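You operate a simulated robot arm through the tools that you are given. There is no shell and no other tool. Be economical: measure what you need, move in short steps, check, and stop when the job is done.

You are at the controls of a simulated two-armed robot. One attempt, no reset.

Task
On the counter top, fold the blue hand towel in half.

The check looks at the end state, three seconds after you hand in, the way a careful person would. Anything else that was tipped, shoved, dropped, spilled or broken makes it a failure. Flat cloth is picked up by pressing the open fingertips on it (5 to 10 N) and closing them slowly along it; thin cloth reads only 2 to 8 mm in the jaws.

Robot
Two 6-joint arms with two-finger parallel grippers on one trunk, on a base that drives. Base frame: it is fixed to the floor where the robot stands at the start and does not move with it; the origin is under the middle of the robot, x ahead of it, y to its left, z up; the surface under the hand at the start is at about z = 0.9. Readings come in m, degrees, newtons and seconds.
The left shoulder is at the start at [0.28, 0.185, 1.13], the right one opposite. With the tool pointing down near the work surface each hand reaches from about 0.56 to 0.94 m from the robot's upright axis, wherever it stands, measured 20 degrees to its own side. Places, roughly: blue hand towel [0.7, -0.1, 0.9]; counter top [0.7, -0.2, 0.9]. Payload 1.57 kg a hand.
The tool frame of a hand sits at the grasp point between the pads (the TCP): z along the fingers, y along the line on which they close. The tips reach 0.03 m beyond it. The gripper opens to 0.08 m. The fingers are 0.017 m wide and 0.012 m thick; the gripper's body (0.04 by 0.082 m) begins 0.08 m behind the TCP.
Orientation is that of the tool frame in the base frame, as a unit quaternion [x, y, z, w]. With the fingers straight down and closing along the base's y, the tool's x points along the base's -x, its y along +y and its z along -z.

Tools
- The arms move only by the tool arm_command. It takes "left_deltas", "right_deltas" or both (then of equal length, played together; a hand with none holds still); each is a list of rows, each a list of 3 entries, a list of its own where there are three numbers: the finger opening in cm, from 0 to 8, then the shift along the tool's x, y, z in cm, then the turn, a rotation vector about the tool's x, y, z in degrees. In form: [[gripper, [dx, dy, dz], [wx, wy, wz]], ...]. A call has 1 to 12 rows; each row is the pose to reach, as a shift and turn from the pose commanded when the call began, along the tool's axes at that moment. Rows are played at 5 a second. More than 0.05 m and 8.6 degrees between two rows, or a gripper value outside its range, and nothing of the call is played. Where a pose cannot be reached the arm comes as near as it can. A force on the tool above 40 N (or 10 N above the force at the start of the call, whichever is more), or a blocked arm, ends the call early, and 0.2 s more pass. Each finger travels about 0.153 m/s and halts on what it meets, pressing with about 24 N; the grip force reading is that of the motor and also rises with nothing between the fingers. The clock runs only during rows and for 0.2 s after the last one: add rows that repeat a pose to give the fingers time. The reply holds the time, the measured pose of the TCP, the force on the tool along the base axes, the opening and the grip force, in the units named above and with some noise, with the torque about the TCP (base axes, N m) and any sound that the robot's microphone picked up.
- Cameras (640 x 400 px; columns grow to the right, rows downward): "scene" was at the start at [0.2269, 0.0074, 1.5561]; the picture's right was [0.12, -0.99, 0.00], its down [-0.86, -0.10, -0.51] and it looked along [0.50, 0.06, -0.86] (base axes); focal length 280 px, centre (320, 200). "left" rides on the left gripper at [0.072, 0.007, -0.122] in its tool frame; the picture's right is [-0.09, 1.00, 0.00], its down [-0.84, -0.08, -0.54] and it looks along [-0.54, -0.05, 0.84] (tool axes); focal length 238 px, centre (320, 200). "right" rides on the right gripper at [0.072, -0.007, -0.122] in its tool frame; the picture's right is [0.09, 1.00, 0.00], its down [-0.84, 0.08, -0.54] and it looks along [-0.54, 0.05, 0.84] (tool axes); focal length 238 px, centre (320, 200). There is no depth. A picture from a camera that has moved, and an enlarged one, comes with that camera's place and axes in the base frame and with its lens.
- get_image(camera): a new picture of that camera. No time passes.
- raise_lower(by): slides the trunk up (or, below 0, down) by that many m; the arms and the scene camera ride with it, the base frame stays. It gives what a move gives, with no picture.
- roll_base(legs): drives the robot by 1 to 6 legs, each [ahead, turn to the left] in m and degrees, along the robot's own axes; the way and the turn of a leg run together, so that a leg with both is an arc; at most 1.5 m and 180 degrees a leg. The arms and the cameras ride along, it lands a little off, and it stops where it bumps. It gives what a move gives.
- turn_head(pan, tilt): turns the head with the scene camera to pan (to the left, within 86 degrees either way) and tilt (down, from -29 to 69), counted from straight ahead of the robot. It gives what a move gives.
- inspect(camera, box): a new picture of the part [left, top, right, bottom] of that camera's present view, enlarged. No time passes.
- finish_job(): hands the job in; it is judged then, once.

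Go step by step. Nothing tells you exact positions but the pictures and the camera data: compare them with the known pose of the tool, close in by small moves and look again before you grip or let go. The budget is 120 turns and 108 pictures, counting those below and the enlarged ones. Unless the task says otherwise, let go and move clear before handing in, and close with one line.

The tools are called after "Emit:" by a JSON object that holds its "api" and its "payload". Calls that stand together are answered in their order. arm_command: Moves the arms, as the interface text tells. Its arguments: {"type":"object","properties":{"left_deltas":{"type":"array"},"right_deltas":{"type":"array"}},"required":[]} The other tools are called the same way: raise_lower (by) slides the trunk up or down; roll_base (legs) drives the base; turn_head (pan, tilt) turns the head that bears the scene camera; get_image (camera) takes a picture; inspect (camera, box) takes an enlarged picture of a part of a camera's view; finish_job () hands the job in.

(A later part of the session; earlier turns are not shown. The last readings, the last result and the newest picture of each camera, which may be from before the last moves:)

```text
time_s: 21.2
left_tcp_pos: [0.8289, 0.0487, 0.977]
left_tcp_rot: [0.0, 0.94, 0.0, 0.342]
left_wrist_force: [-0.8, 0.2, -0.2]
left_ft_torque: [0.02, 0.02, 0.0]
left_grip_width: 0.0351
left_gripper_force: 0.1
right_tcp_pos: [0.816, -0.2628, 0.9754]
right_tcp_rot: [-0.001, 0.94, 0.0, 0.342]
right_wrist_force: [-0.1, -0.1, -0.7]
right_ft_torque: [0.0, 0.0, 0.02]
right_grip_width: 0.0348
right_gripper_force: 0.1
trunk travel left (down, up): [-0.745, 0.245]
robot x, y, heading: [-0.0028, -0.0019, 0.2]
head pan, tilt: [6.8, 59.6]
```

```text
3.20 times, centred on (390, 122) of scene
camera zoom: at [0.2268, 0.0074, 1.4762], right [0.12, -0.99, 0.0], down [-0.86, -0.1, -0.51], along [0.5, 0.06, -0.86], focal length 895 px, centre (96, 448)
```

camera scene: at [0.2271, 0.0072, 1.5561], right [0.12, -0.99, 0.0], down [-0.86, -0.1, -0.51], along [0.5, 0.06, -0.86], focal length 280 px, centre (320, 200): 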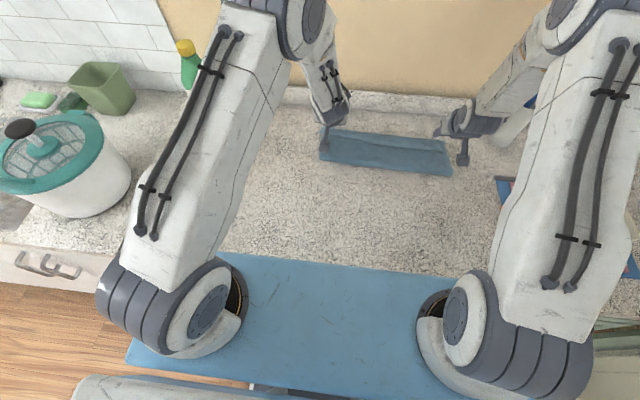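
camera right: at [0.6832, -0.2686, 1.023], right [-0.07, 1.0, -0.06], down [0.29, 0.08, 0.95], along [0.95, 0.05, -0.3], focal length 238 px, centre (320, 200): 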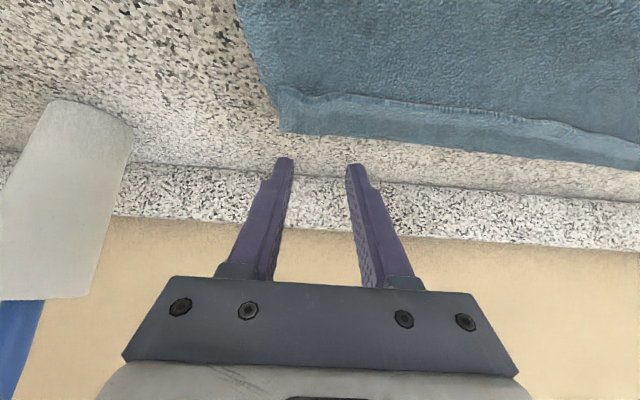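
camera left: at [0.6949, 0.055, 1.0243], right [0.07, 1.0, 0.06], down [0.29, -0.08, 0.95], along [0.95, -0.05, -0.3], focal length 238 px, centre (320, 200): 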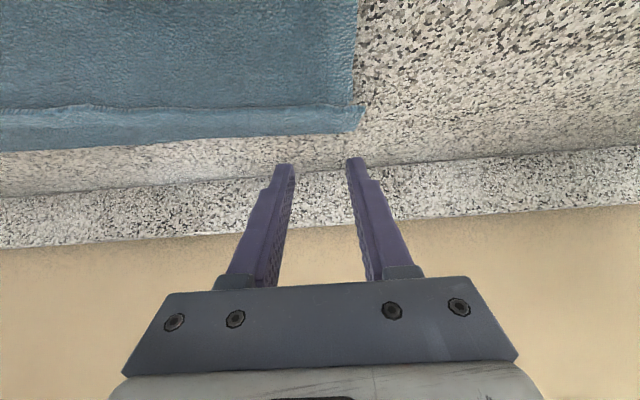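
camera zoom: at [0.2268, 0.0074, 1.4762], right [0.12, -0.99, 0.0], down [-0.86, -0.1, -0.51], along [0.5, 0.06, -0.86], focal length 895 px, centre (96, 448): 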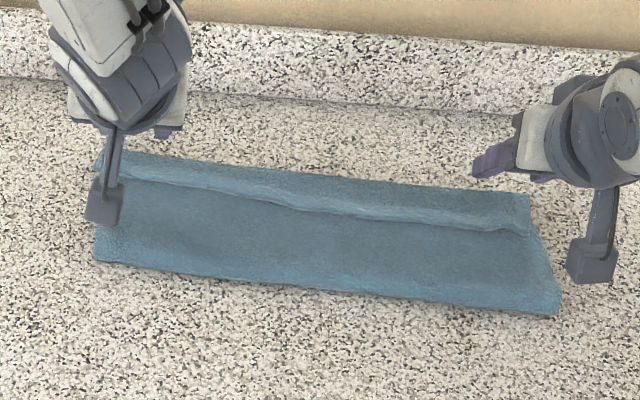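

The hem corners sit at about [0.846, 0.080] and [0.814, −0.291]. I'll lower the tilted fingertips onto the hem until they touch lightly.

Emit:
{"api": "arm_command", "payload": {"left_deltas": [[3, [0.5, 0.3, 1.3], [0, 0, 0]], [3, [1.0, 0.6, 2.6], [0, 0, 0]], [3, [1.4, 0.6, 3.5], [0, 0, 0]], [3, [1.6, 0.6, 3.94], [0, 0, 0]], [3, [1.6, 0.6, 3.94], [0, 0, 0]]], "right_deltas": [[3, [0.9, 0, 0.9], [0, 0, 0]], [3, [1.8, 0, 1.8], [0, 0, 0]], [3, [2.4, 0, 2.4], [0, 0, 0]], [3, [2.74, 0, 2.8], [0, 0, 0]], [3, [2.74, 0, 2.8], [0, 0, 0]]]}}

Emit:
{"api": "get_image", "payload": {"camera": "left"}}

Emit:
{"api": "get_image", "payload": {"camera": "right"}}

```text
time_s: 22.4
left_tcp_pos: [0.8419, 0.0546, 0.9368]
left_tcp_rot: [0.001, 0.94, 0.0, 0.342]
left_wrist_force: [-0.2, -0.1, 1.0]
left_ft_torque: [0.01, 0.0, -0.02]
left_grip_width: 0.03
left_gripper_force: 0.0
right_tcp_pos: [0.8109, -0.2628, 0.9367]
right_tcp_rot: [-0.001, 0.94, 0.0, 0.342]
right_wrist_force: [0.0, 0.3, 1.2]
right_ft_torque: [0.01, -0.01, -0.02]
right_grip_width: 0.0303
right_gripper_force: 0.1
trunk travel left (down, up): [-0.745, 0.245]
robot x, y, heading: [0.0029, -0.0011, 0.1]
head pan, tilt: [6.8, 59.6]
```

```text
71 pictures are left
camera left: at [0.7077, 0.0612, 0.9836], right [0.07, 1.0, 0.06], down [0.29, -0.08, 0.95], along [0.95, -0.05, -0.3], focal length 238 px, centre (320, 200)
```

left: 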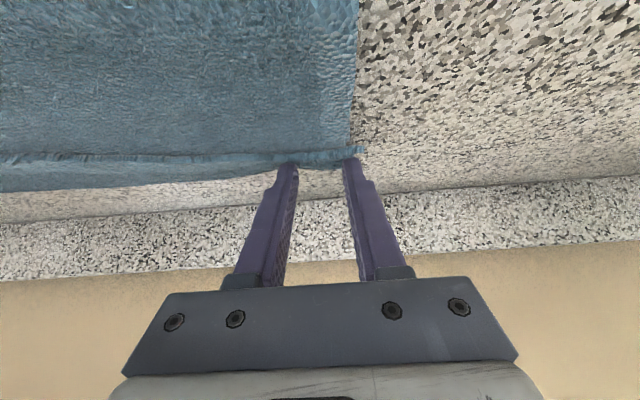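

```text
70 pictures are left
camera right: at [0.6801, -0.269, 0.9836], right [-0.07, 1.0, -0.06], down [0.29, 0.08, 0.95], along [0.95, 0.05, -0.3], focal length 238 px, centre (320, 200)
```

right: 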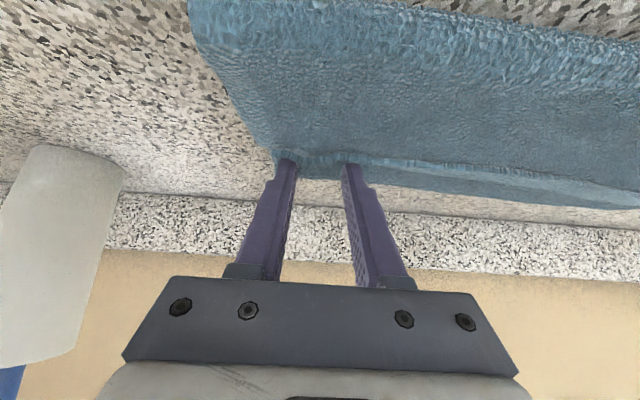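

The tips rest on the hem with about 1 N. I'll press slightly more and close slowly, so that ideally only the hem layer gathers.

Emit:
{"api": "arm_command", "payload": {"left_deltas": [[3, [0.08, 0, 0.1], [0, 0, 0]], [2.6, [0.08, 0, 0.1], [0, 0, 0]], [2.2, [0.08, 0, 0.1], [0, 0, 0]], [1.8, [0.08, 0, 0.1], [0, 0, 0]], [1.4, [0.08, 0, 0.1], [0, 0, 0]], [1.0, [0.08, 0, 0.1], [0, 0, 0]], [0.6, [0.04, 0, 0.05], [0, 0, 0]], [0.2, [0, 0, 0], [0, 0, 0]], [0, [0, 0, 0], [0, 0, 0]], [0, [0, 0, 0], [0, 0, 0]], [0, [0, 0, 0], [0, 0, 0]]], "right_deltas": [[3, [0.08, 0, 0.1], [0, 0, 0]], [2.6, [0.08, 0, 0.1], [0, 0, 0]], [2.2, [0.08, 0, 0.1], [0, 0, 0]], [1.8, [0.08, 0, 0.1], [0, 0, 0]], [1.4, [0.08, 0, 0.1], [0, 0, 0]], [1.0, [0.08, 0, 0.1], [0, 0, 0]], [0.6, [0.04, 0, 0.05], [0, 0, 0]], [0.2, [0, 0, 0], [0, 0, 0]], [0, [0, 0, 0], [0, 0, 0]], [0, [0, 0, 0], [0, 0, 0]], [0, [0, 0, 0], [0, 0, 0]]]}}

Emit:
{"api": "inspect", "payload": {"camera": "left", "box": [220, 80, 420, 205]}}

Emit:
{"api": "inspect", "payload": {"camera": "right", "box": [220, 80, 420, 205]}}

```text
time_s: 24.8
left_tcp_pos: [0.8418, 0.0557, 0.9369]
left_tcp_rot: [0.0, 0.94, 0.001, 0.342]
left_wrist_force: [0.2, -3.2, 0.5]
left_ft_torque: [-0.14, 0.01, -0.02]
left_grip_width: 0.0062
left_gripper_force: 24.0
right_tcp_pos: [0.8128, -0.2636, 0.9374]
right_tcp_rot: [0.0, 0.94, 0.0, 0.342]
right_wrist_force: [0.1, 4.1, 1.1]
right_ft_torque: [0.09, 0.02, 0.07]
right_grip_width: 0.0038
right_gripper_force: 24.1
trunk travel left (down, up): [-0.745, 0.245]
robot x, y, heading: [-0.0003, 0.0012, -0.0]
head pan, tilt: [6.8, 59.6]
```

```text
3.20 times, centred on (320, 142) of left
camera zoom: at [0.7081, 0.0613, 0.9841], right [0.07, 1.0, 0.06], down [0.29, -0.08, 0.95], along [0.95, -0.05, -0.3], focal length 763 px, centre (320, 384)
```

zoom: 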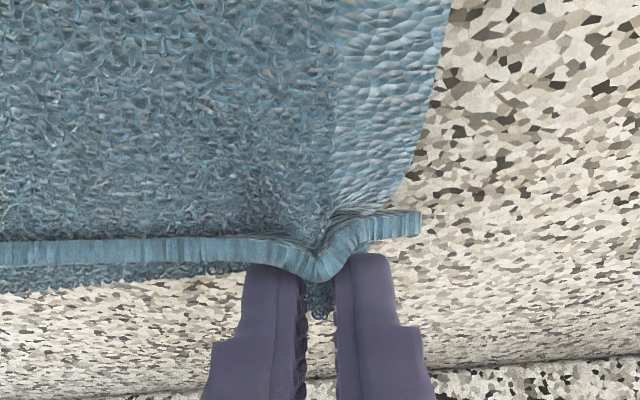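

```text
3.20 times, centred on (320, 142) of right
camera zoom: at [0.6803, -0.2688, 0.9838], right [-0.07, 1.0, -0.06], down [0.29, 0.08, 0.95], along [0.95, 0.05, -0.3], focal length 763 px, centre (320, 384)
```

zoom: 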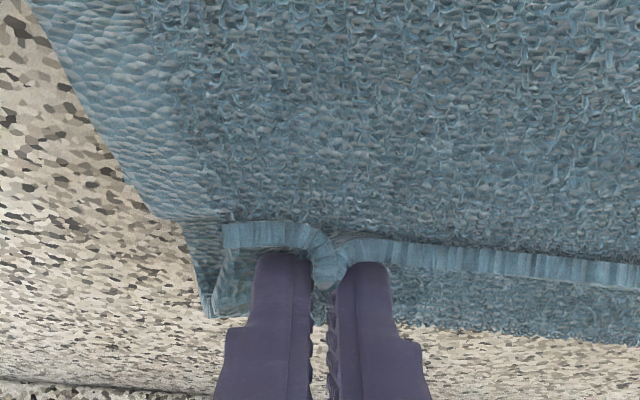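

Both hands appear to have caught the hem edge alone (6 and 4 mm). I'll draw back and up along the fingers and check.

Emit:
{"api": "arm_command", "payload": {"left_deltas": [[0, [0, 0, -1.5], [0, 0, 0]], [0, [0, 0, -3], [0, 0, 0]], [0, [0, 0, -4.5], [0, 0, 0]], [0, [0, 0, -6], [0, 0, 0]], [0, [0, 0, -6], [0, 0, 0]]], "right_deltas": [[0, [0, 0, -1.5], [0, 0, 0]], [0, [0, 0, -3], [0, 0, 0]], [0, [0, 0, -4.5], [0, 0, 0]], [0, [0, 0, -6], [0, 0, 0]], [0, [0, 0, -6], [0, 0, 0]]]}}

Emit:
{"api": "get_image", "payload": {"camera": "left"}}

Emit:
{"api": "get_image", "payload": {"camera": "right"}}

Emit:
{"api": "get_image", "payload": {"camera": "scene"}}

```text
time_s: 26.0
left_tcp_pos: [0.8027, 0.0551, 0.984]
left_tcp_rot: [0.0, 0.94, 0.0, 0.342]
left_wrist_force: [-0.4, -3.5, 0.4]
left_ft_torque: [-0.1, 0.02, 0.02]
left_grip_width: 0.0061
left_gripper_force: 24.0
right_tcp_pos: [0.774, -0.2624, 0.9815]
right_tcp_rot: [0.0, 0.94, -0.001, 0.342]
right_wrist_force: [0.9, 3.4, -0.4]
right_ft_torque: [0.1, 0.0, 0.07]
right_grip_width: 0.0034
right_gripper_force: 23.5
trunk travel left (down, up): [-0.745, 0.245]
robot x, y, heading: [-0.0016, 0.003, -0.1]
head pan, tilt: [6.8, 59.6]
```

```text
67 pictures are left
camera left: at [0.6689, 0.0611, 1.0302], right [0.07, 1.0, 0.06], down [0.29, -0.08, 0.95], along [0.95, -0.05, -0.3], focal length 238 px, centre (320, 200)
```

left: 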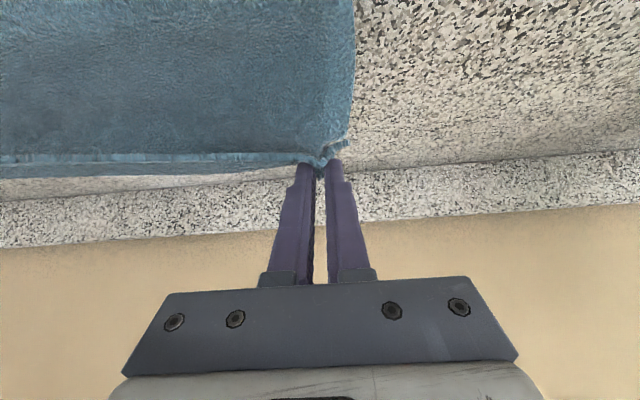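

```text
66 pictures are left
camera right: at [0.6413, -0.269, 1.0298], right [-0.07, 1.0, -0.06], down [0.29, 0.08, 0.95], along [0.95, 0.05, -0.3], focal length 238 px, centre (320, 200)
```

right: 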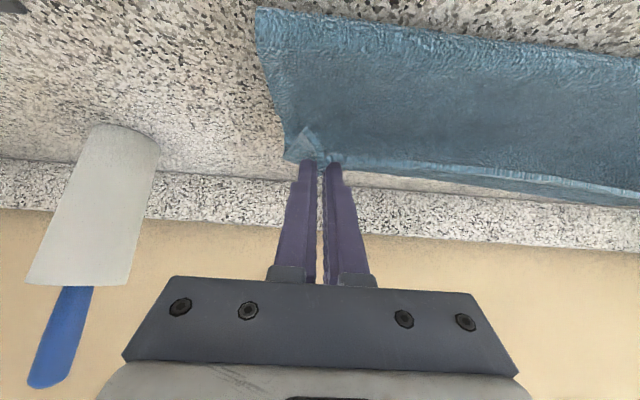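

```text
65 pictures are left
camera scene: at [0.2267, 0.0074, 1.4761], right [0.12, -0.99, 0.0], down [-0.86, -0.1, -0.51], along [0.5, 0.06, -0.86], focal length 280 px, centre (320, 200)
```

scene: 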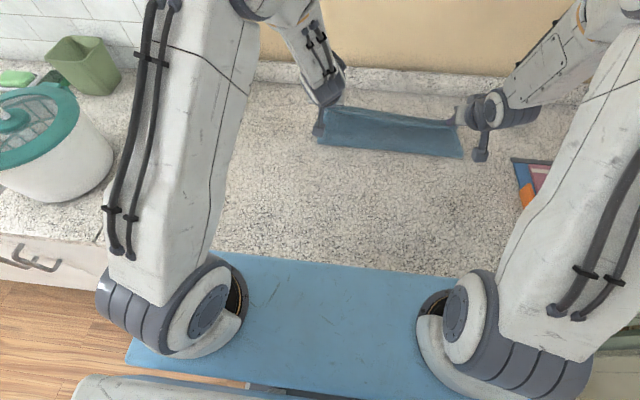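

Both corners are held. I'll swing them back and up over the intended crease line (about x = 0.71), turning the hands upright on the way so the cloth hangs cleanly.

Emit:
{"api": "arm_command", "payload": {"left_deltas": [[0, [0.5, 0, -1.6], [0, 5, 0]], [0, [0.9, 0, -3.3], [0, 10, 0]], [0, [1.4, 0, -4.9], [0, 15, 0]], [0, [1.9, 0, -6.6], [0, 20, 0]], [0, [2.4, 0, -8.2], [0, 25, 0]], [0, [2.8, 0, -9.8], [0, 30, 0]], [0, [3.3, 0, -11.5], [0, 35, 0]], [0, [3.77, 0, -13.1], [0, 40, 0]], [0, [3.77, 0, -13.1], [0, 40, 0]]], "right_deltas": [[0, [0.4, 0, -1.6], [0, 5, 0]], [0, [0.8, 0, -3.3], [0, 10, 0]], [0, [1.2, 0, -4.9], [0, 15, 0]], [0, [1.7, 0, -6.5], [0, 20, 0]], [0, [2.1, 0, -8.1], [0, 25, 0]], [0, [2.5, 0, -9.8], [0, 30, 0]], [0, [2.9, 0, -11.4], [0, 35, 0]], [0, [3.33, 0, -13.0], [0, 40, 0]], [0, [3.33, 0, -13.0], [0, 40, 0]]]}}

Emit:
{"api": "get_image", "payload": {"camera": "left"}}

Emit:
{"api": "get_image", "payload": {"camera": "right"}}

Emit:
{"api": "get_image", "payload": {"camera": "scene"}}

```text
time_s: 28.0
left_tcp_pos: [0.6903, 0.0539, 1.0601]
left_tcp_rot: [-0.001, 1.0, 0.0, -0.001]
left_wrist_force: [-0.2, -3.1, -1.5]
left_ft_torque: [-0.07, 0.01, 0.01]
left_grip_width: 0.005
left_gripper_force: 24.0
right_tcp_pos: [0.6389, -0.2577, 1.0082]
right_tcp_rot: [0.0, 0.997, 0.067, 0.047]
right_wrist_force: [1.4, 2.6, -0.3]
right_ft_torque: [0.04, 0.0, -0.03]
right_grip_width: 0.0035
right_gripper_force: 23.6
right hand out of reach, approached as far as the arm can: row 2, 3, 4, 5, 6, 7, 8, 9
trunk travel left (down, up): [-0.745, 0.245]
robot x, y, heading: [-0.0008, -0.0001, 0.1]
head pan, tilt: [6.8, 59.6]
```

```text
64 pictures are left
camera left: at [0.6184, 0.0612, 1.1808], right [0.09, 1.0, 0.0], down [0.84, -0.08, 0.54], along [0.54, -0.05, -0.84], focal length 238 px, centre (320, 200)
```

left: 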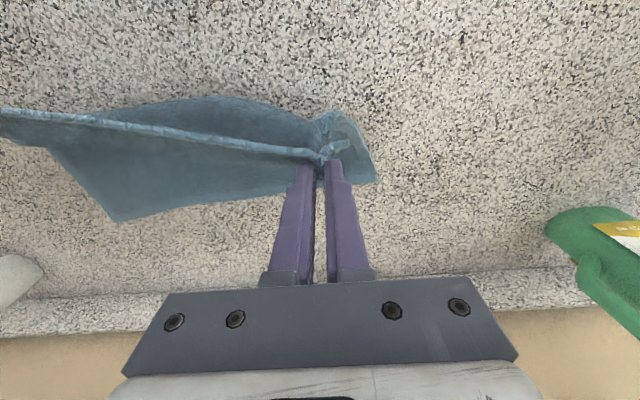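

```text
63 pictures are left
camera right: at [0.5581, -0.2803, 1.1204], right [-0.1, 0.99, 0.13], down [0.78, 0.0, 0.62], along [0.62, 0.16, -0.77], focal length 238 px, centre (320, 200)
```

right: 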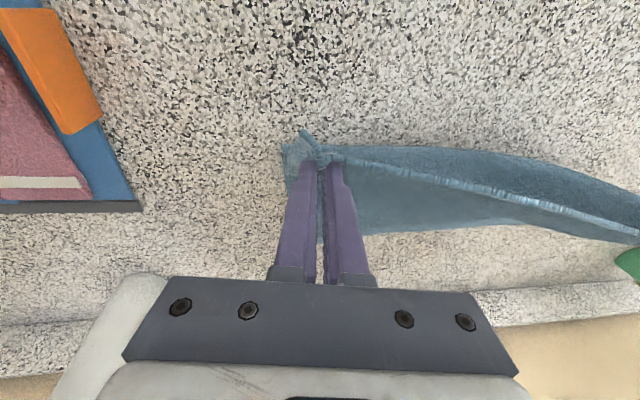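

```text
62 pictures are left
camera scene: at [0.2269, 0.0074, 1.4761], right [0.12, -0.99, 0.0], down [-0.86, -0.1, -0.51], along [0.5, 0.06, -0.86], focal length 280 px, centre (320, 200)
```

scene: 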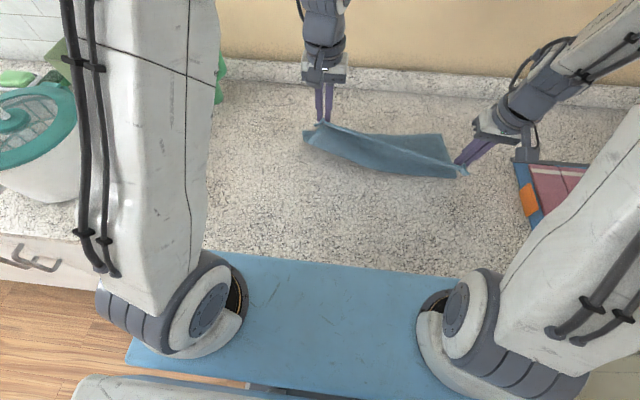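

The left hand arrived. The right stalled short of its pose, tilted and lower. I'll command the right a little farther forward to free it.

Emit:
{"api": "arm_command", "payload": {"right_deltas": [[0, [-2, 0, 1], [0, 0, 0]], [0, [-4, 0, 2], [0, 0, 0]], [0, [-4, 0, 2], [0, 0, 0]], [0, [-4, 0, 2], [0, 0, 0]]]}}

```text
time_s: 29.0
left_tcp_pos: [0.6898, 0.0549, 1.0596]
left_tcp_rot: [-0.001, 1.0, 0.0, 0.0]
left_wrist_force: [0.1, -1.1, -1.3]
left_ft_torque: [-0.04, -0.01, 0.0]
left_grip_width: 0.0057
left_gripper_force: 24.1
right_tcp_pos: [0.6808, -0.2559, 0.9905]
right_tcp_rot: [0.0, 0.996, 0.072, 0.049]
right_wrist_force: [0.3, 1.4, 0.6]
right_ft_torque: [0.01, 0.01, -0.01]
right_grip_width: 0.0036
right_gripper_force: 23.6
trunk travel left (down, up): [-0.745, 0.245]
robot x, y, heading: [-0.0011, 0.0024, -0.0]
head pan, tilt: [6.8, 59.6]
```

The right hand is free again but slightly tilted and low. I'll level it and lift it to match the left.

Emit:
{"api": "arm_command", "payload": {"right_deltas": [[0, [-0.2, 0.1, -2], [3, 2, 0]], [0, [-0.4, 0.2, -4], [6, 4, 0]], [0, [-0.6, 0.3, -6], [8.2, 5.6, 0]], [0, [-0.6, 0.3, -6], [8.2, 5.6, 0]]]}}

Emit:
{"api": "get_image", "payload": {"camera": "scene"}}

Emit:
{"api": "get_image", "payload": {"camera": "right"}}

Emit:
{"api": "get_image", "payload": {"camera": "left"}}

```text
time_s: 30.0
left_tcp_pos: [0.6906, 0.0554, 1.0597]
left_tcp_rot: [0.0, 1.0, 0.001, 0.0]
left_wrist_force: [-0.2, -1.7, 0.4]
left_ft_torque: [-0.02, -0.05, -0.01]
left_grip_width: 0.0056
left_gripper_force: 23.9
right_tcp_pos: [0.6562, -0.2559, 0.9969]
right_tcp_rot: [0.0, 0.997, 0.068, 0.047]
right_wrist_force: [0.0, 0.3, 1.1]
right_ft_torque: [0.0, 0.01, 0.0]
right_grip_width: 0.0034
right_gripper_force: 24.0
right hand out of reach, approached as far as the arm can: row 1, 2, 3, 4
trunk travel left (down, up): [-0.745, 0.245]
robot x, y, heading: [-0.0044, 0.0022, -0.1]
head pan, tilt: [6.8, 59.6]
```

```text
61 pictures are left
camera scene: at [0.2266, 0.0074, 1.4762], right [0.12, -0.99, 0.0], down [-0.86, -0.1, -0.51], along [0.5, 0.06, -0.86], focal length 280 px, centre (320, 200)
```

scene: 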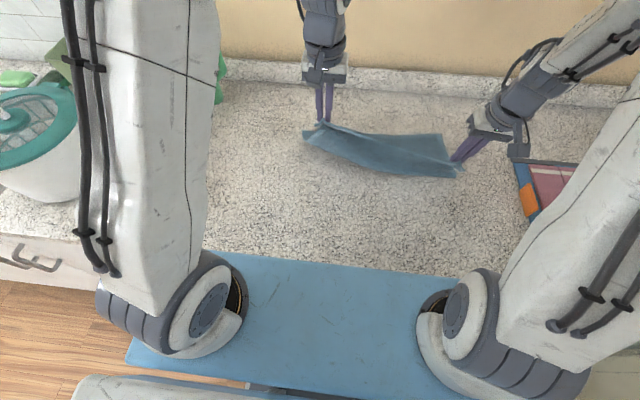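

```text
60 pictures are left
camera right: at [0.5747, -0.2777, 1.1101], right [-0.1, 0.99, 0.13], down [0.78, 0.0, 0.62], along [0.62, 0.16, -0.77], focal length 238 px, centre (320, 200)
```

right: 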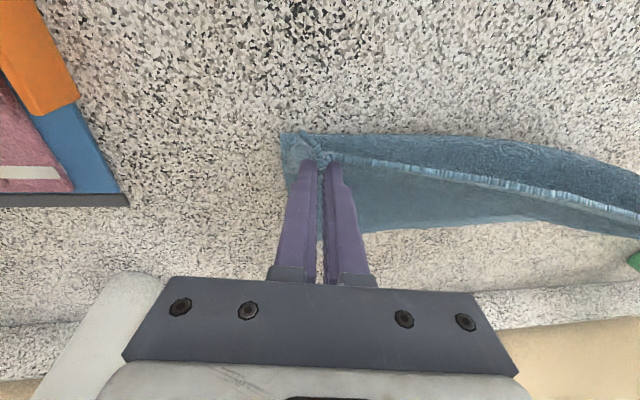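

```text
59 pictures are left
camera left: at [0.6181, 0.0607, 1.1807], right [0.09, 1.0, 0.0], down [0.84, -0.08, 0.54], along [0.54, -0.05, -0.84], focal length 238 px, centre (320, 200)
```

left: 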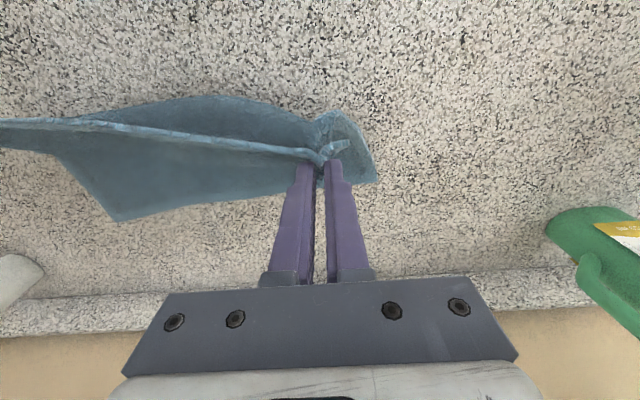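

The right wrist is at a limit with the trunk this low. I'll lower the left hand a bit and raise the trunk back up 8 cm, which lifts both hands.

Emit:
{"api": "arm_command", "payload": {"left_deltas": [[0, [0, 0, 2], [0, 0, 0]], [0, [0, 0, 4], [0, 0, 0]], [0, [0, 0, 6.2], [0, 0, 0]], [0, [0, 0, 6.2], [0, 0, 0]]]}}

Emit:
{"api": "raise_lower", "payload": {"by": 0.08}}

Emit:
{"api": "arm_command", "payload": {"right_deltas": [[0, [-0.5, 0, 0.5], [3, 2, 0]], [0, [-1, 0, 1], [6, 4, 0]], [0, [-1.5, 0, 1], [8.2, 5.6, 0]], [0, [-1.5, 0, 1], [8.2, 5.6, 0]]]}}

Emit:
{"api": "get_image", "payload": {"camera": "scene"}}

```text
time_s: 31.0
left_tcp_pos: [0.6902, 0.0537, 0.9968]
left_tcp_rot: [0.0, 1.0, 0.0, 0.001]
left_wrist_force: [0.0, -0.4, -0.4]
left_ft_torque: [-0.01, -0.02, -0.02]
left_grip_width: 0.0058
left_gripper_force: 23.9
right_tcp_pos: [0.6571, -0.2552, 0.9975]
right_tcp_rot: [0.0, 0.997, 0.068, 0.046]
right_wrist_force: [-1.2, 0.1, -0.3]
right_ft_torque: [-0.03, -0.03, 0.01]
right_grip_width: 0.0035
right_gripper_force: 23.6
trunk travel left (down, up): [-0.745, 0.245]
robot x, y, heading: [0.0006, -0.0003, 0.2]
head pan, tilt: [6.8, 59.6]
```

```text
time_s: 32.1
left_tcp_pos: [0.6895, 0.0543, 1.0769]
left_tcp_rot: [0.0, 1.0, -0.001, 0.0]
left_wrist_force: [-0.1, 0.4, -0.4]
left_ft_torque: [0.01, -0.03, -0.04]
left_grip_width: 0.0055
left_gripper_force: 24.2
right_tcp_pos: [0.6569, -0.2552, 1.0763]
right_tcp_rot: [0.0, 0.997, 0.067, 0.047]
right_wrist_force: [0.6, 1.0, -0.1]
right_ft_torque: [0.0, 0.01, -0.01]
right_grip_width: 0.0036
right_gripper_force: 23.4
trunk travel left (down, up): [-0.825, 0.165]
robot x, y, heading: [0.0006, 0.0002, 0.2]
head pan, tilt: [6.8, 59.6]
```

```text
time_s: 33.1
left_tcp_pos: [0.6901, 0.0531, 1.0766]
left_tcp_rot: [0.0, 1.0, 0.0, -0.001]
left_wrist_force: [-0.4, -1.2, 0.0]
left_ft_torque: [0.03, -0.01, 0.0]
left_grip_width: 0.0056
left_gripper_force: 23.8
right_tcp_pos: [0.6568, -0.2545, 1.0784]
right_tcp_rot: [0.0, 0.997, 0.067, 0.046]
right_wrist_force: [-0.1, -0.6, 0.1]
right_ft_torque: [0.0, 0.0, -0.02]
right_grip_width: 0.0035
right_gripper_force: 24.0
right hand out of reach, approached as far as the arm can: row 1, 2, 3, 4
trunk travel left (down, up): [-0.825, 0.165]
robot x, y, heading: [-0.0014, 0.002, -0.0]
head pan, tilt: [6.8, 59.6]
```

```text
58 pictures are left
camera scene: at [0.2269, 0.0074, 1.5561], right [0.12, -0.99, 0.0], down [-0.86, -0.1, -0.51], along [0.5, 0.06, -0.86], focal length 280 px, centre (320, 200)
```

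scene: 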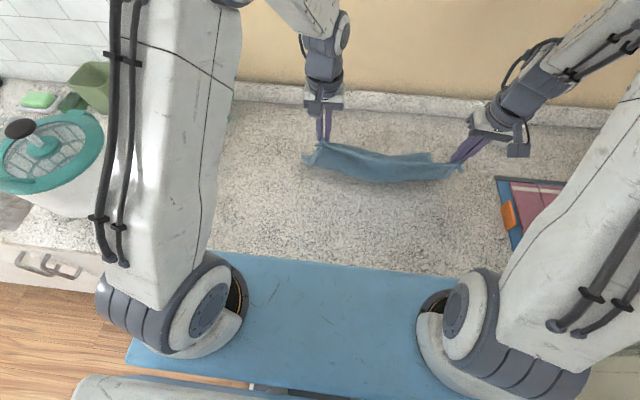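

The right hand keeps about 8° of roll, which is harmless. I'll check how the cloth hangs before laying it forward.

Emit:
{"api": "get_image", "payload": {"camera": "left"}}

Emit:
{"api": "get_image", "payload": {"camera": "right"}}

Emit:
{"api": "inspect", "payload": {"camera": "scene", "box": [280, 80, 500, 217]}}

```text
57 pictures are left
camera left: at [0.6178, 0.0606, 1.1981], right [0.09, 1.0, 0.0], down [0.84, -0.08, 0.54], along [0.54, -0.05, -0.84], focal length 238 px, centre (320, 200)
```

left: 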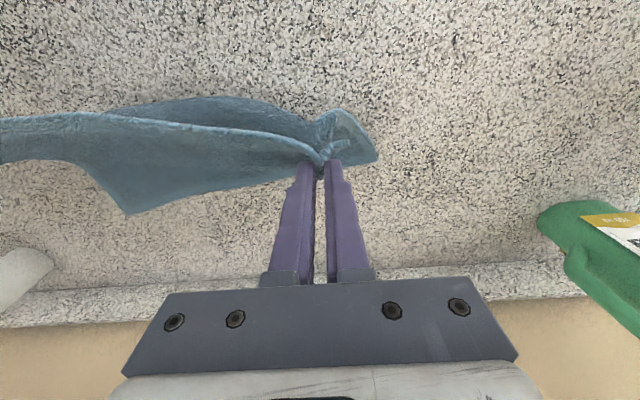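

```text
56 pictures are left
camera right: at [0.5751, -0.2777, 1.1899], right [-0.1, 0.99, 0.13], down [0.78, 0.0, 0.62], along [0.61, 0.16, -0.77], focal length 238 px, centre (320, 200)
```

right: 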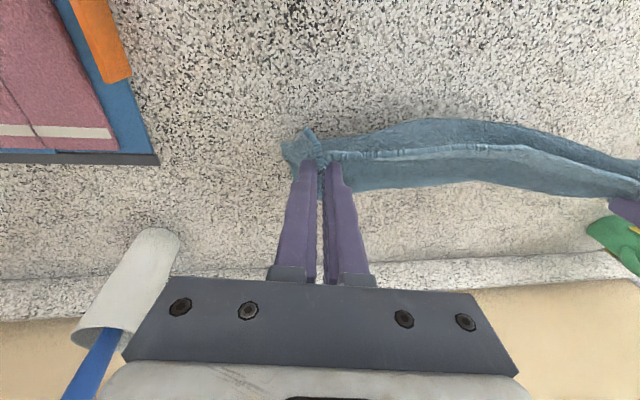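

```text
2.91 times, centred on (390, 148) of scene
camera zoom: at [0.2269, 0.0074, 1.5561], right [0.12, -0.99, 0.0], down [-0.86, -0.1, -0.51], along [0.5, 0.06, -0.86], focal length 814 px, centre (116, 350)
```

zoom: 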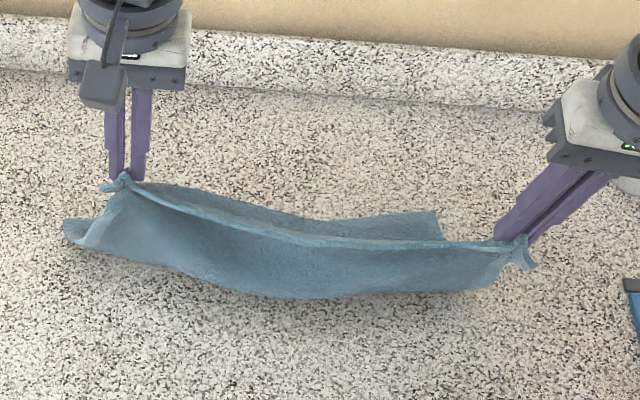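

The lower layer has turned a little: its far edge now runs from about [0.743, 0.126] to [0.80, −0.25]. There is room from the wall there to tilt the hands back, which would turn the hem the right way. I'll move both hands forward and see whether the right wrist frees up there.

Emit:
{"api": "arm_command", "payload": {"left_deltas": [[0, [-1, 1, 0.5], [0, 4, 0]], [0, [-2, 2, 1], [0, 8, 0]], [0, [-3, 3, 2], [0, 12, 0]], [0, [-3, 4, 3], [0, 16, 0]], [0, [-3, 4, 3], [0, 20, 0]], [0, [-3, 4, 3], [0, 20, 0]]], "right_deltas": [[0, [-2.9, 0.5, 1.4], [0, 0, 0]], [0, [-5.8, 1, 2.7], [0, 0, 0]], [0, [-8.65, 1.5, 4.1], [0, 0, 0]], [0, [-8.65, 1.5, 4.1], [2.7, 2, 0]], [0, [-8.65, 1.5, 4.1], [5.4, 4, 0]], [0, [-8.65, 1.5, 4.1], [8.2, 5.6, 0]]]}}

Emit:
{"api": "get_image", "payload": {"camera": "scene"}}

```text
time_s: 34.5
left_tcp_pos: [0.7191, 0.0946, 1.0459]
left_tcp_rot: [0.0, 0.985, 0.0, -0.174]
left_wrist_force: [1.0, -8.7, -0.2]
left_ft_torque: [-0.21, -0.03, 0.2]
left_grip_width: 0.0058
left_gripper_force: 24.3
right_tcp_pos: [0.7421, -0.2343, 1.0416]
right_tcp_rot: [-0.001, 0.996, 0.076, 0.05]
right_wrist_force: [-0.8, 9.7, -0.8]
right_ft_torque: [0.27, 0.06, -0.03]
right_grip_width: 0.0035
right_gripper_force: 24.1
right hand out of reach, approached as far as the arm can: row 3, 4, 5, 6
trunk travel left (down, up): [-0.825, 0.165]
robot x, y, heading: [0.0011, -0.0012, -0.2]
head pan, tilt: [6.8, 59.6]
```

```text
54 pictures are left
camera scene: at [0.227, 0.0074, 1.5561], right [0.12, -0.99, 0.0], down [-0.86, -0.1, -0.51], along [0.5, 0.06, -0.86], focal length 280 px, centre (320, 200)
```

scene: 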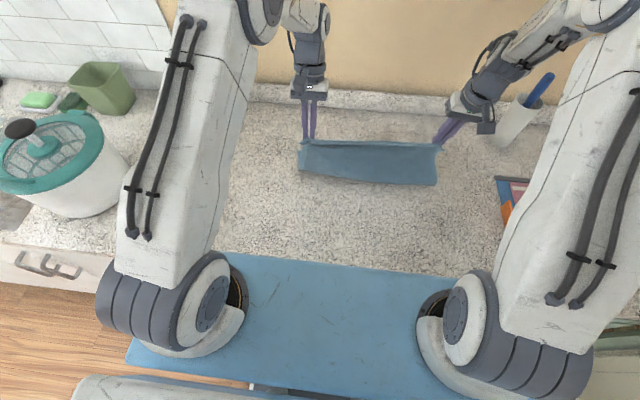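

The edge is stretched a little too tight, so I'll ease the left hand in by 1.5 cm. I'll also test whether a small yaw frees the right wrist to tilt back.

Emit:
{"api": "arm_command", "payload": {"left_deltas": [[0, [0, -0.8, 0], [0, 0, 0]], [0, [0, -1.5, 0], [0, 0, 0]], [0, [0, -1.5, 0], [0, 0, 0]], [0, [0, -1.5, 0], [0, 0, 0]]], "right_deltas": [[0, [0, 0, 0], [0, 0, 6]], [0, [0, 0, 0], [0, 0, 12]], [0, [0, 0, 0], [0, 6, 12]], [0, [0, 0, 0], [0, 12, 12]]]}}

```text
time_s: 35.5
left_tcp_pos: [0.7198, 0.0785, 1.0456]
left_tcp_rot: [0.0, 0.985, 0.0, -0.174]
left_wrist_force: [0.4, -0.1, -0.5]
left_ft_torque: [-0.01, 0.0, 0.0]
left_grip_width: 0.0051
left_gripper_force: 23.9
right_tcp_pos: [0.7361, -0.2009, 1.0318]
right_tcp_rot: [0.102, 0.987, 0.11, -0.051]
right_wrist_force: [0.0, 0.2, 0.0]
right_ft_torque: [-0.04, 0.0, 0.06]
right_grip_width: 0.0031
right_gripper_force: 24.1
right hand out of reach, approached as far as the arm can: row 3, 4
trunk travel left (down, up): [-0.825, 0.165]
robot x, y, heading: [0.0009, -0.0013, 0.1]
head pan, tilt: [6.8, 59.6]
```

The yaw helped: the right hand is now slightly tilted back too. I'll carry both corners down to about 2 cm above the far edge, tilting the left back further.

Emit:
{"api": "arm_command", "payload": {"left_deltas": [[0, [-1.3, 0.1, 1.2], [0, 3, 0]], [0, [-2.6, 0.2, 2.5], [0, 6, 0]], [0, [-3.9, 0.3, 3.8], [0, 9, 0]], [0, [-5.2, 0.4, 5], [0, 12, 0]], [0, [-6.2, 0.5, 6.3], [0, 15, 0]], [0, [-6.2, 0.5, 6.3], [0, 15, 0]]], "right_deltas": [[0, [-1.5, -0.7, 1], [0, 0, 0]], [0, [-3, -1.4, 2.1], [0, 0, 0]], [0, [-4.5, -2.1, 3.2], [0, 0, 0]], [0, [-6, -2.8, 4.2], [0, 0, 0]], [0, [-7.2, -3.4, 5.3], [0, 0, 0]], [0, [-7.2, -3.4, 5.3], [0, 0, 0]]]}}

Emit:
{"api": "get_image", "payload": {"camera": "left"}}

Emit:
{"api": "get_image", "payload": {"camera": "right"}}

Emit:
{"api": "inspect", "payload": {"camera": "scene", "box": [280, 80, 500, 217]}}

```text
time_s: 36.9
left_tcp_pos: [0.7562, 0.0841, 0.9661]
left_tcp_rot: [0.0, 0.953, 0.0, -0.302]
left_wrist_force: [0.4, -0.5, 0.6]
left_ft_torque: [-0.02, 0.04, 0.02]
left_grip_width: 0.0057
left_gripper_force: 23.9
right_tcp_pos: [0.7907, -0.2323, 0.9623]
right_tcp_rot: [0.103, 0.987, 0.118, -0.048]
right_wrist_force: [0.6, 0.6, -0.4]
right_ft_torque: [0.03, 0.02, 0.02]
right_grip_width: 0.0033
right_gripper_force: 23.6
right hand out of reach, approached as far as the arm can: row 4, 5, 6
trunk travel left (down, up): [-0.825, 0.165]
robot x, y, heading: [0.0006, -0.0027, -0.2]
head pan, tilt: [6.8, 59.6]
```

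```text
53 pictures are left
camera left: at [0.7678, 0.0905, 1.1069], right [0.08, 1.0, -0.05], down [1.0, -0.08, -0.04], along [-0.04, -0.05, -1.0], focal length 238 px, centre (320, 200)
```

left: 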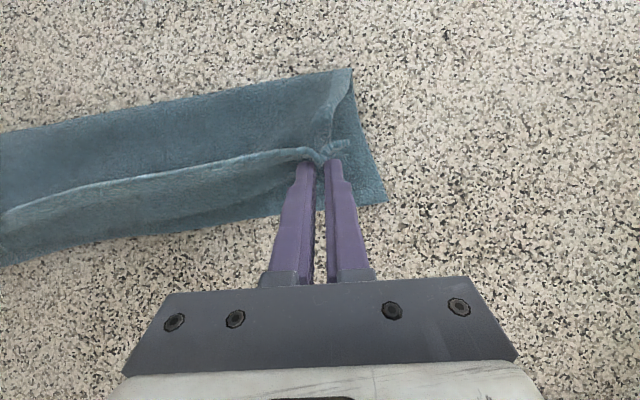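

```text
52 pictures are left
camera right: at [0.7296, -0.2543, 1.0876], right [0.12, 0.97, 0.23], down [0.87, -0.22, 0.44], along [0.48, 0.15, -0.87], focal length 238 px, centre (320, 200)
```

right: 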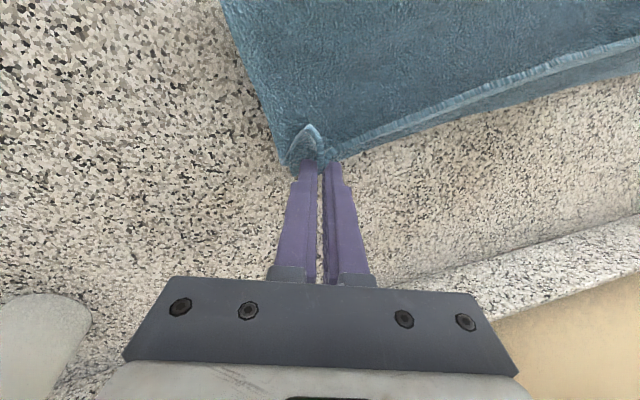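

```text
2.91 times, centred on (390, 148) of scene
camera zoom: at [0.2273, 0.0073, 1.556], right [0.12, -0.99, 0.0], down [-0.86, -0.1, -0.51], along [0.5, 0.06, -0.86], focal length 814 px, centre (116, 350)
```

zoom: 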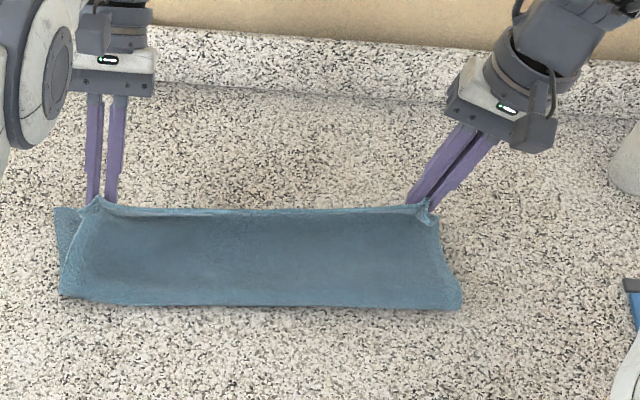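

The edge hangs well, but the lower layer is only about 11.5 cm deep while the upper is about 16 cm, so the crease should sit some 2 cm nearer me. I'll swing back over a nearer crease line, with the hands lower than before, and then lay again.

Emit:
{"api": "arm_command", "payload": {"left_deltas": [[0, [2.2, 0, -0.9], [0, 0, 0]], [0, [4.5, 0, -1.8], [0, 0, 0]], [0, [6.7, 0, -2.6], [0, 0, 0]], [0, [8.9, 0, -2.1], [0, 0, 0]], [0, [11, 0, -1.3], [0, 0, 0]], [0, [13, 0, -0.5], [0, 0, 0]], [0, [13, 0, -0.5], [0, 0, 0]]], "right_deltas": [[0, [1.7, 0, -2], [0, 0, 0]], [0, [3.4, 0, -4], [0, 0, 0]], [0, [5.1, -0.1, -6], [0, 0, 0]], [0, [7.6, -0.6, -6.6], [0, 0, 0]], [0, [10, -1.2, -7.2], [0, 0, 0]], [0, [12.5, -1.7, -7.7], [0, 0, 0]], [0, [12.5, -1.7, -7.7], [0, 0, 0]]]}}

Emit:
{"api": "get_image", "payload": {"camera": "left"}}

Emit:
{"api": "inspect", "payload": {"camera": "scene", "box": [280, 80, 500, 217]}}

Emit:
{"api": "get_image", "payload": {"camera": "right"}}

```text
time_s: 38.5
left_tcp_pos: [0.6521, 0.083, 1.0447]
left_tcp_rot: [0.0, 0.954, 0.0, -0.3]
left_wrist_force: [0.6, -4.1, -1.3]
left_ft_torque: [-0.1, -0.07, 0.09]
left_grip_width: 0.0053
left_gripper_force: 24.0
right_tcp_pos: [0.6701, -0.2418, 1.0493]
right_tcp_rot: [0.102, 0.987, 0.111, -0.051]
right_wrist_force: [-0.1, 4.6, 0.3]
right_ft_torque: [0.08, 0.01, -0.02]
right_grip_width: 0.0034
right_gripper_force: 23.5
right hand out of reach, approached as far as the arm can: row 1, 2, 3
trunk travel left (down, up): [-0.825, 0.165]
robot x, y, heading: [0.0017, -0.0001, -0.1]
head pan, tilt: [6.8, 59.6]
```

```text
50 pictures are left
camera left: at [0.6635, 0.09, 1.1861], right [0.08, 1.0, -0.05], down [1.0, -0.08, -0.04], along [-0.04, -0.05, -1.0], focal length 238 px, centre (320, 200)
```

left: 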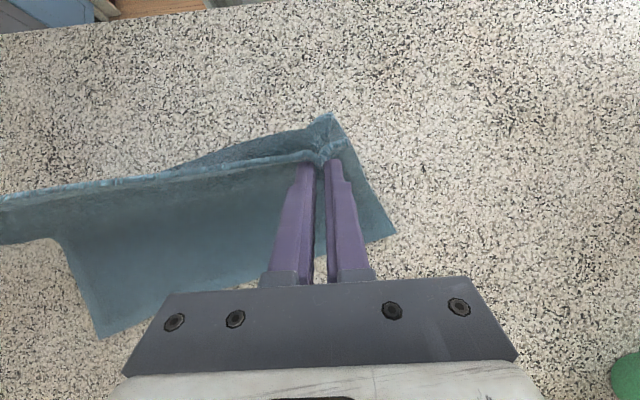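

```text
2.91 times, centred on (390, 148) of scene
camera zoom: at [0.2265, 0.0074, 1.5562], right [0.12, -0.99, 0.0], down [-0.86, -0.1, -0.51], along [0.5, 0.06, -0.86], focal length 814 px, centre (116, 350)
```

zoom: 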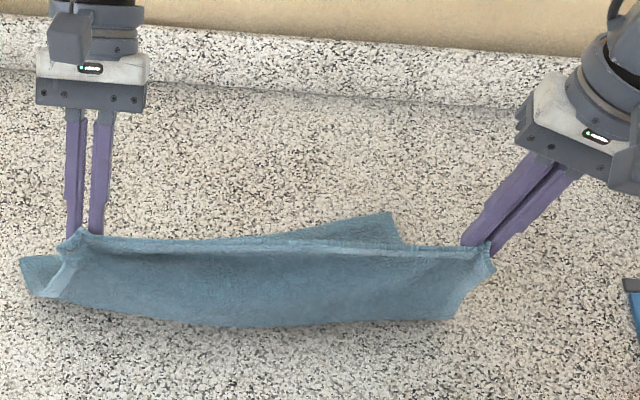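

```text
48 pictures are left
camera right: at [0.6094, -0.2625, 1.1761], right [0.12, 0.97, 0.22], down [0.87, -0.21, 0.44], along [0.47, 0.14, -0.87], focal length 238 px, centre (320, 200)
```

right: 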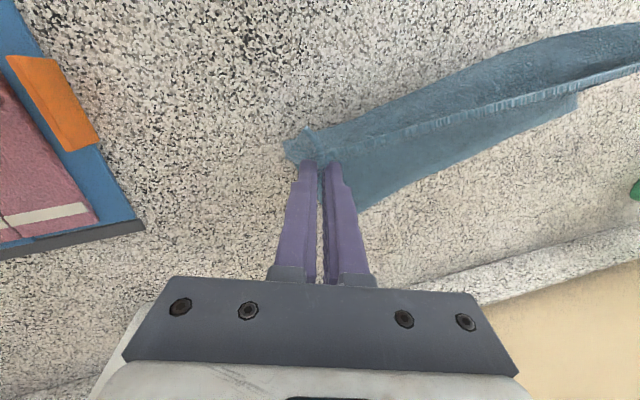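

The towel as a whole has turned about 15°, with its far edge from [0.70, 0.16] to [0.79, −0.20]. The crease now sits near the middle of the towel. I'll lay the held edge along that far edge, stopping 2 cm above it.

Emit:
{"api": "arm_command", "payload": {"left_deltas": [[0, [-2.1, 1.5, 0.3], [0, 0, 0]], [0, [-4.2, 3, 0.7], [0, 0, 0]], [0, [-6.2, 3.7, 1.4], [0, 0, 0]], [0, [-8.1, 4.3, 2.2], [0, 0, 0]], [0, [-10, 5, 3], [0, 0, 0]], [0, [-10, 5, 3], [0, 0, 0]]], "right_deltas": [[0, [-2.3, 1.7, 1.3], [0, 0, 0]], [0, [-4.6, 3.4, 2.7], [0, 0, 0]], [0, [-6.6, 4.4, 4.6], [0, 0, 0]], [0, [-8.6, 5.4, 6.5], [0, 0, 0]], [0, [-10.6, 6.3, 8.5], [0, 0, 0]], [0, [-10.6, 6.3, 8.5], [0, 0, 0]]]}}

Emit:
{"api": "get_image", "payload": {"camera": "left"}}

Emit:
{"api": "inspect", "payload": {"camera": "scene", "box": [260, 80, 480, 217]}}

Emit:
{"api": "get_image", "payload": {"camera": "right"}}

```text
time_s: 39.9
left_tcp_pos: [0.7177, 0.1342, 0.9621]
left_tcp_rot: [0.0, 0.954, 0.001, -0.301]
left_wrist_force: [1.8, -7.2, -0.1]
left_ft_torque: [-0.1, -0.05, 0.16]
left_grip_width: 0.0057
left_gripper_force: 23.9
right_tcp_pos: [0.7745, -0.1891, 0.9652]
right_tcp_rot: [0.098, 0.987, 0.114, -0.049]
right_wrist_force: [-1.5, 6.6, 0.4]
right_ft_torque: [0.15, 0.06, 0.0]
right_grip_width: 0.0034
right_gripper_force: 24.1
right hand out of reach, approached as far as the arm can: row 5, 6
trunk travel left (down, up): [-0.825, 0.165]
robot x, y, heading: [-0.003, -0.0002, 0.2]
head pan, tilt: [6.8, 59.6]
```

```text
47 pictures are left
camera left: at [0.7287, 0.14, 1.1032], right [0.07, 1.0, -0.05], down [1.0, -0.08, -0.04], along [-0.04, -0.05, -1.0], focal length 238 px, centre (320, 200)
```

left: 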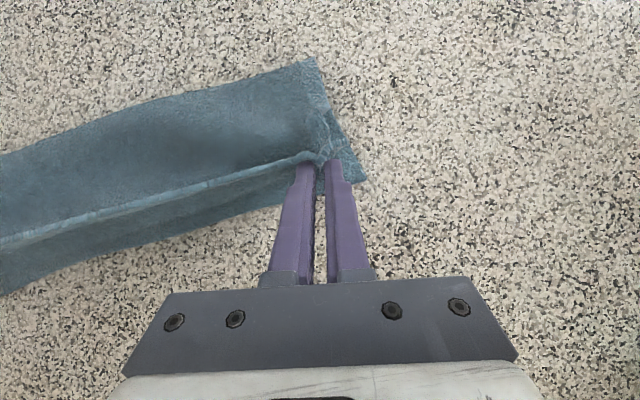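

```text
2.91 times, centred on (370, 148) of scene
camera zoom: at [0.2273, 0.0074, 1.556], right [0.12, -0.99, 0.0], down [-0.86, -0.1, -0.51], along [0.5, 0.06, -0.86], focal length 814 px, centre (174, 350)
```

zoom: 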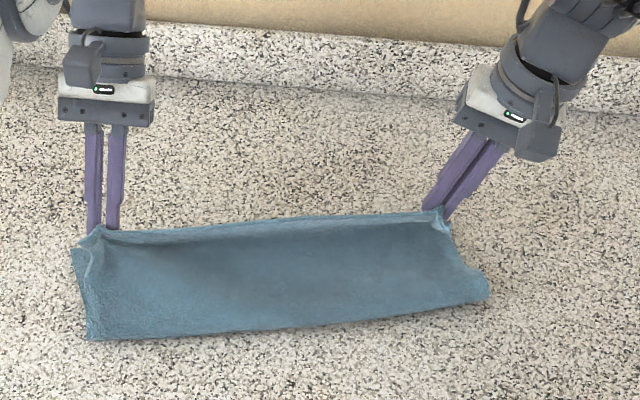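

```text
45 pictures are left
camera right: at [0.7137, -0.2111, 1.0896], right [0.12, 0.97, 0.23], down [0.87, -0.21, 0.44], along [0.47, 0.15, -0.87], focal length 238 px, centre (320, 200)
```

right: 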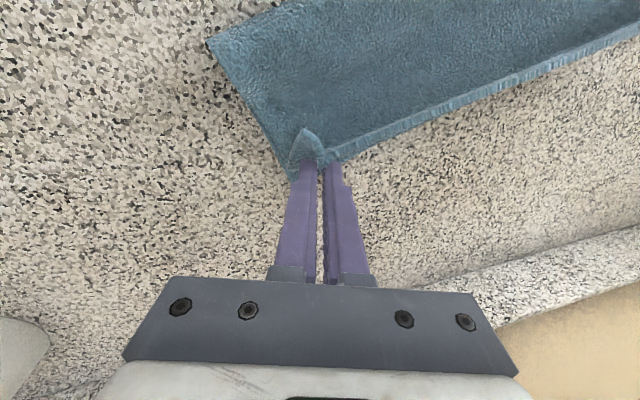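

The top edge now lies almost exactly over the far edge, about 1 cm short. I'll lower it the rest of the way with a small forward shift, relaxing the stretch.

Emit:
{"api": "arm_command", "payload": {"left_deltas": [[0, [-0.6, -0.2, 0.2], [0, 0, 0]], [0, [-1.3, -0.4, 0.4], [0, 0, 0]], [0, [-2.0, -0.5, 0.7], [0, 0, 0]], [0, [-2.0, -0.5, 0.7], [0, 0, 0]]], "right_deltas": [[0, [-0.4, 0, 0.5], [0, 0, 0]], [0, [-0.8, 0, 1.1], [0, 0, 0]], [0, [-1.2, -0.1, 1.7], [0, 0, 0]], [0, [-1.2, -0.1, 1.7], [0, 0, 0]]]}}

Emit:
{"api": "inspect", "payload": {"camera": "left", "box": [120, 50, 420, 240]}}

Emit:
{"api": "inspect", "payload": {"camera": "right", "box": [220, 50, 520, 240]}}

```text
time_s: 40.9
left_tcp_pos: [0.7301, 0.1282, 0.9448]
left_tcp_rot: [0.0, 0.954, 0.0, -0.3]
left_wrist_force: [0.6, -4.1, -0.2]
left_ft_torque: [-0.05, -0.04, 0.1]
left_grip_width: 0.0057
left_gripper_force: 23.7
right_tcp_pos: [0.7818, -0.1912, 0.9461]
right_tcp_rot: [0.099, 0.987, 0.113, -0.049]
right_wrist_force: [-0.9, 3.7, 1.4]
right_ft_torque: [0.1, 0.02, -0.01]
right_grip_width: 0.0034
right_gripper_force: 24.5
trunk travel left (down, up): [-0.825, 0.165]
robot x, y, heading: [0.0052, -0.0021, 0.3]
head pan, tilt: [6.8, 59.6]
```

```text
2.11 times, centred on (270, 145) of left
camera zoom: at [0.7409, 0.1353, 1.0861], right [0.08, 1.0, -0.05], down [1.0, -0.08, -0.04], along [-0.04, -0.05, -1.0], focal length 502 px, centre (425, 316)
```

zoom: 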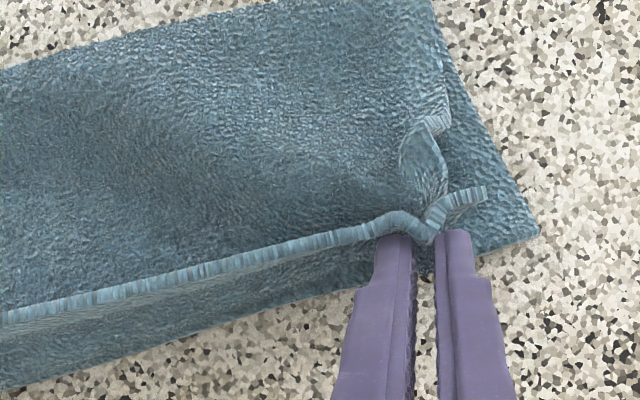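

```text
2.11 times, centred on (370, 145) of right
camera zoom: at [0.7213, -0.2124, 1.071], right [0.12, 0.97, 0.23], down [0.87, -0.21, 0.44], along [0.47, 0.15, -0.87], focal length 502 px, centre (215, 316)
```

zoom: 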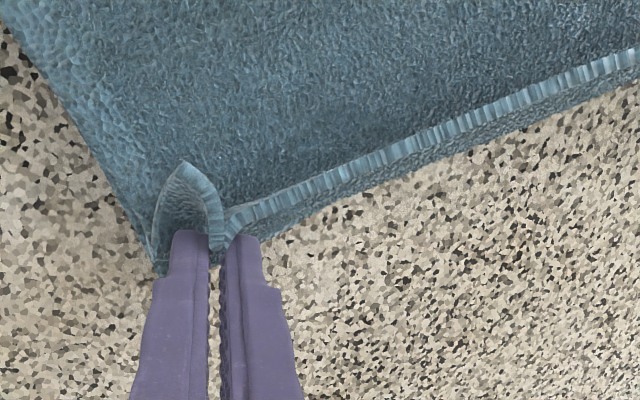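

This is a good alignment, with the hem standing nearly upright. I'll nudge the left on by about 1.3 cm, press both down, then open slightly.

Emit:
{"api": "arm_command", "payload": {"left_deltas": [[0, [-0.8, 0, -0.1], [0, 0, 0]], [0, [-1.5, 0, -0.1], [0, 0, 0]], [0, [-1.5, 0, -0.1], [0, 0, 0]], [0.8, [-1.5, 0, -0.1], [0, 0, 0]], [1.4, [-1.5, 0, -0.1], [0, 0, 0]], [1.4, [-1.5, 0, -0.1], [0, 0, 0]]], "right_deltas": [[0, [-0.3, 0, 0.3], [0, 0, 0]], [0, [-0.5, 0, 0.65], [0, 0, 0]], [0, [-0.5, 0, 0.65], [0, 0, 0]], [0.8, [-0.5, 0, 0.65], [0, 0, 0]], [1.4, [-0.5, 0, 0.65], [0, 0, 0]], [1.4, [-0.5, 0, 0.65], [0, 0, 0]]]}}

Emit:
{"api": "inspect", "payload": {"camera": "left", "box": [120, 50, 420, 240]}}

Emit:
{"api": "inspect", "payload": {"camera": "right", "box": [220, 50, 520, 240]}}

```text
time_s: 42.3
left_tcp_pos: [0.7425, 0.1292, 0.9376]
left_tcp_rot: [0.0, 0.954, 0.0, -0.3]
left_wrist_force: [0.3, -0.5, 1.1]
left_ft_torque: [-0.02, -0.03, 0.01]
left_grip_width: 0.0146
left_gripper_force: 0.1
right_tcp_pos: [0.7863, -0.1914, 0.938]
right_tcp_rot: [0.099, 0.987, 0.114, -0.049]
right_wrist_force: [0.5, 2.2, 9.6]
right_ft_torque: [0.04, 0.03, -0.02]
right_grip_width: 0.0102
right_gripper_force: 0.2
right hand out of reach, approached as far as the arm can: row 2, 3, 4, 5, 6
trunk travel left (down, up): [-0.825, 0.165]
robot x, y, heading: [0.0011, -0.0029, 0.1]
head pan, tilt: [6.8, 59.6]
```

```text
2.11 times, centred on (270, 145) of left
camera zoom: at [0.7535, 0.1357, 1.0789], right [0.08, 1.0, -0.05], down [1.0, -0.08, -0.04], along [-0.04, -0.05, -1.0], focal length 502 px, centre (425, 316)
```

zoom: 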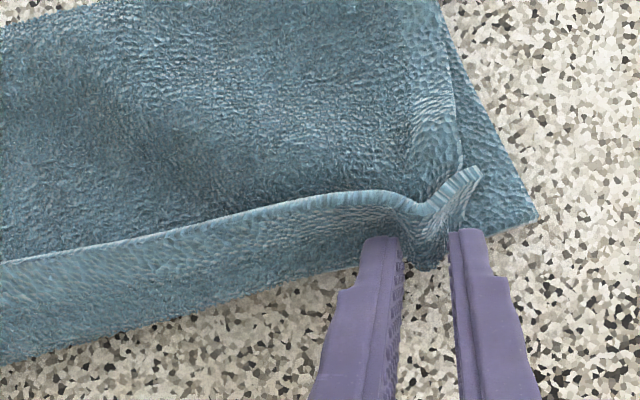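

```text
2.11 times, centred on (370, 145) of right
camera zoom: at [0.7244, -0.213, 1.0642], right [0.12, 0.97, 0.23], down [0.87, -0.21, 0.44], along [0.48, 0.15, -0.87], focal length 502 px, centre (215, 316)
```

zoom: 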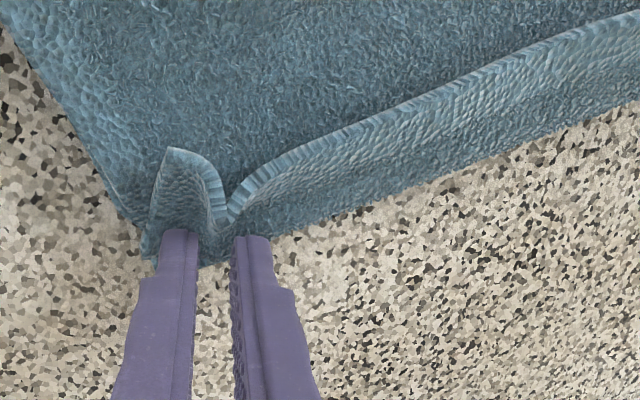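

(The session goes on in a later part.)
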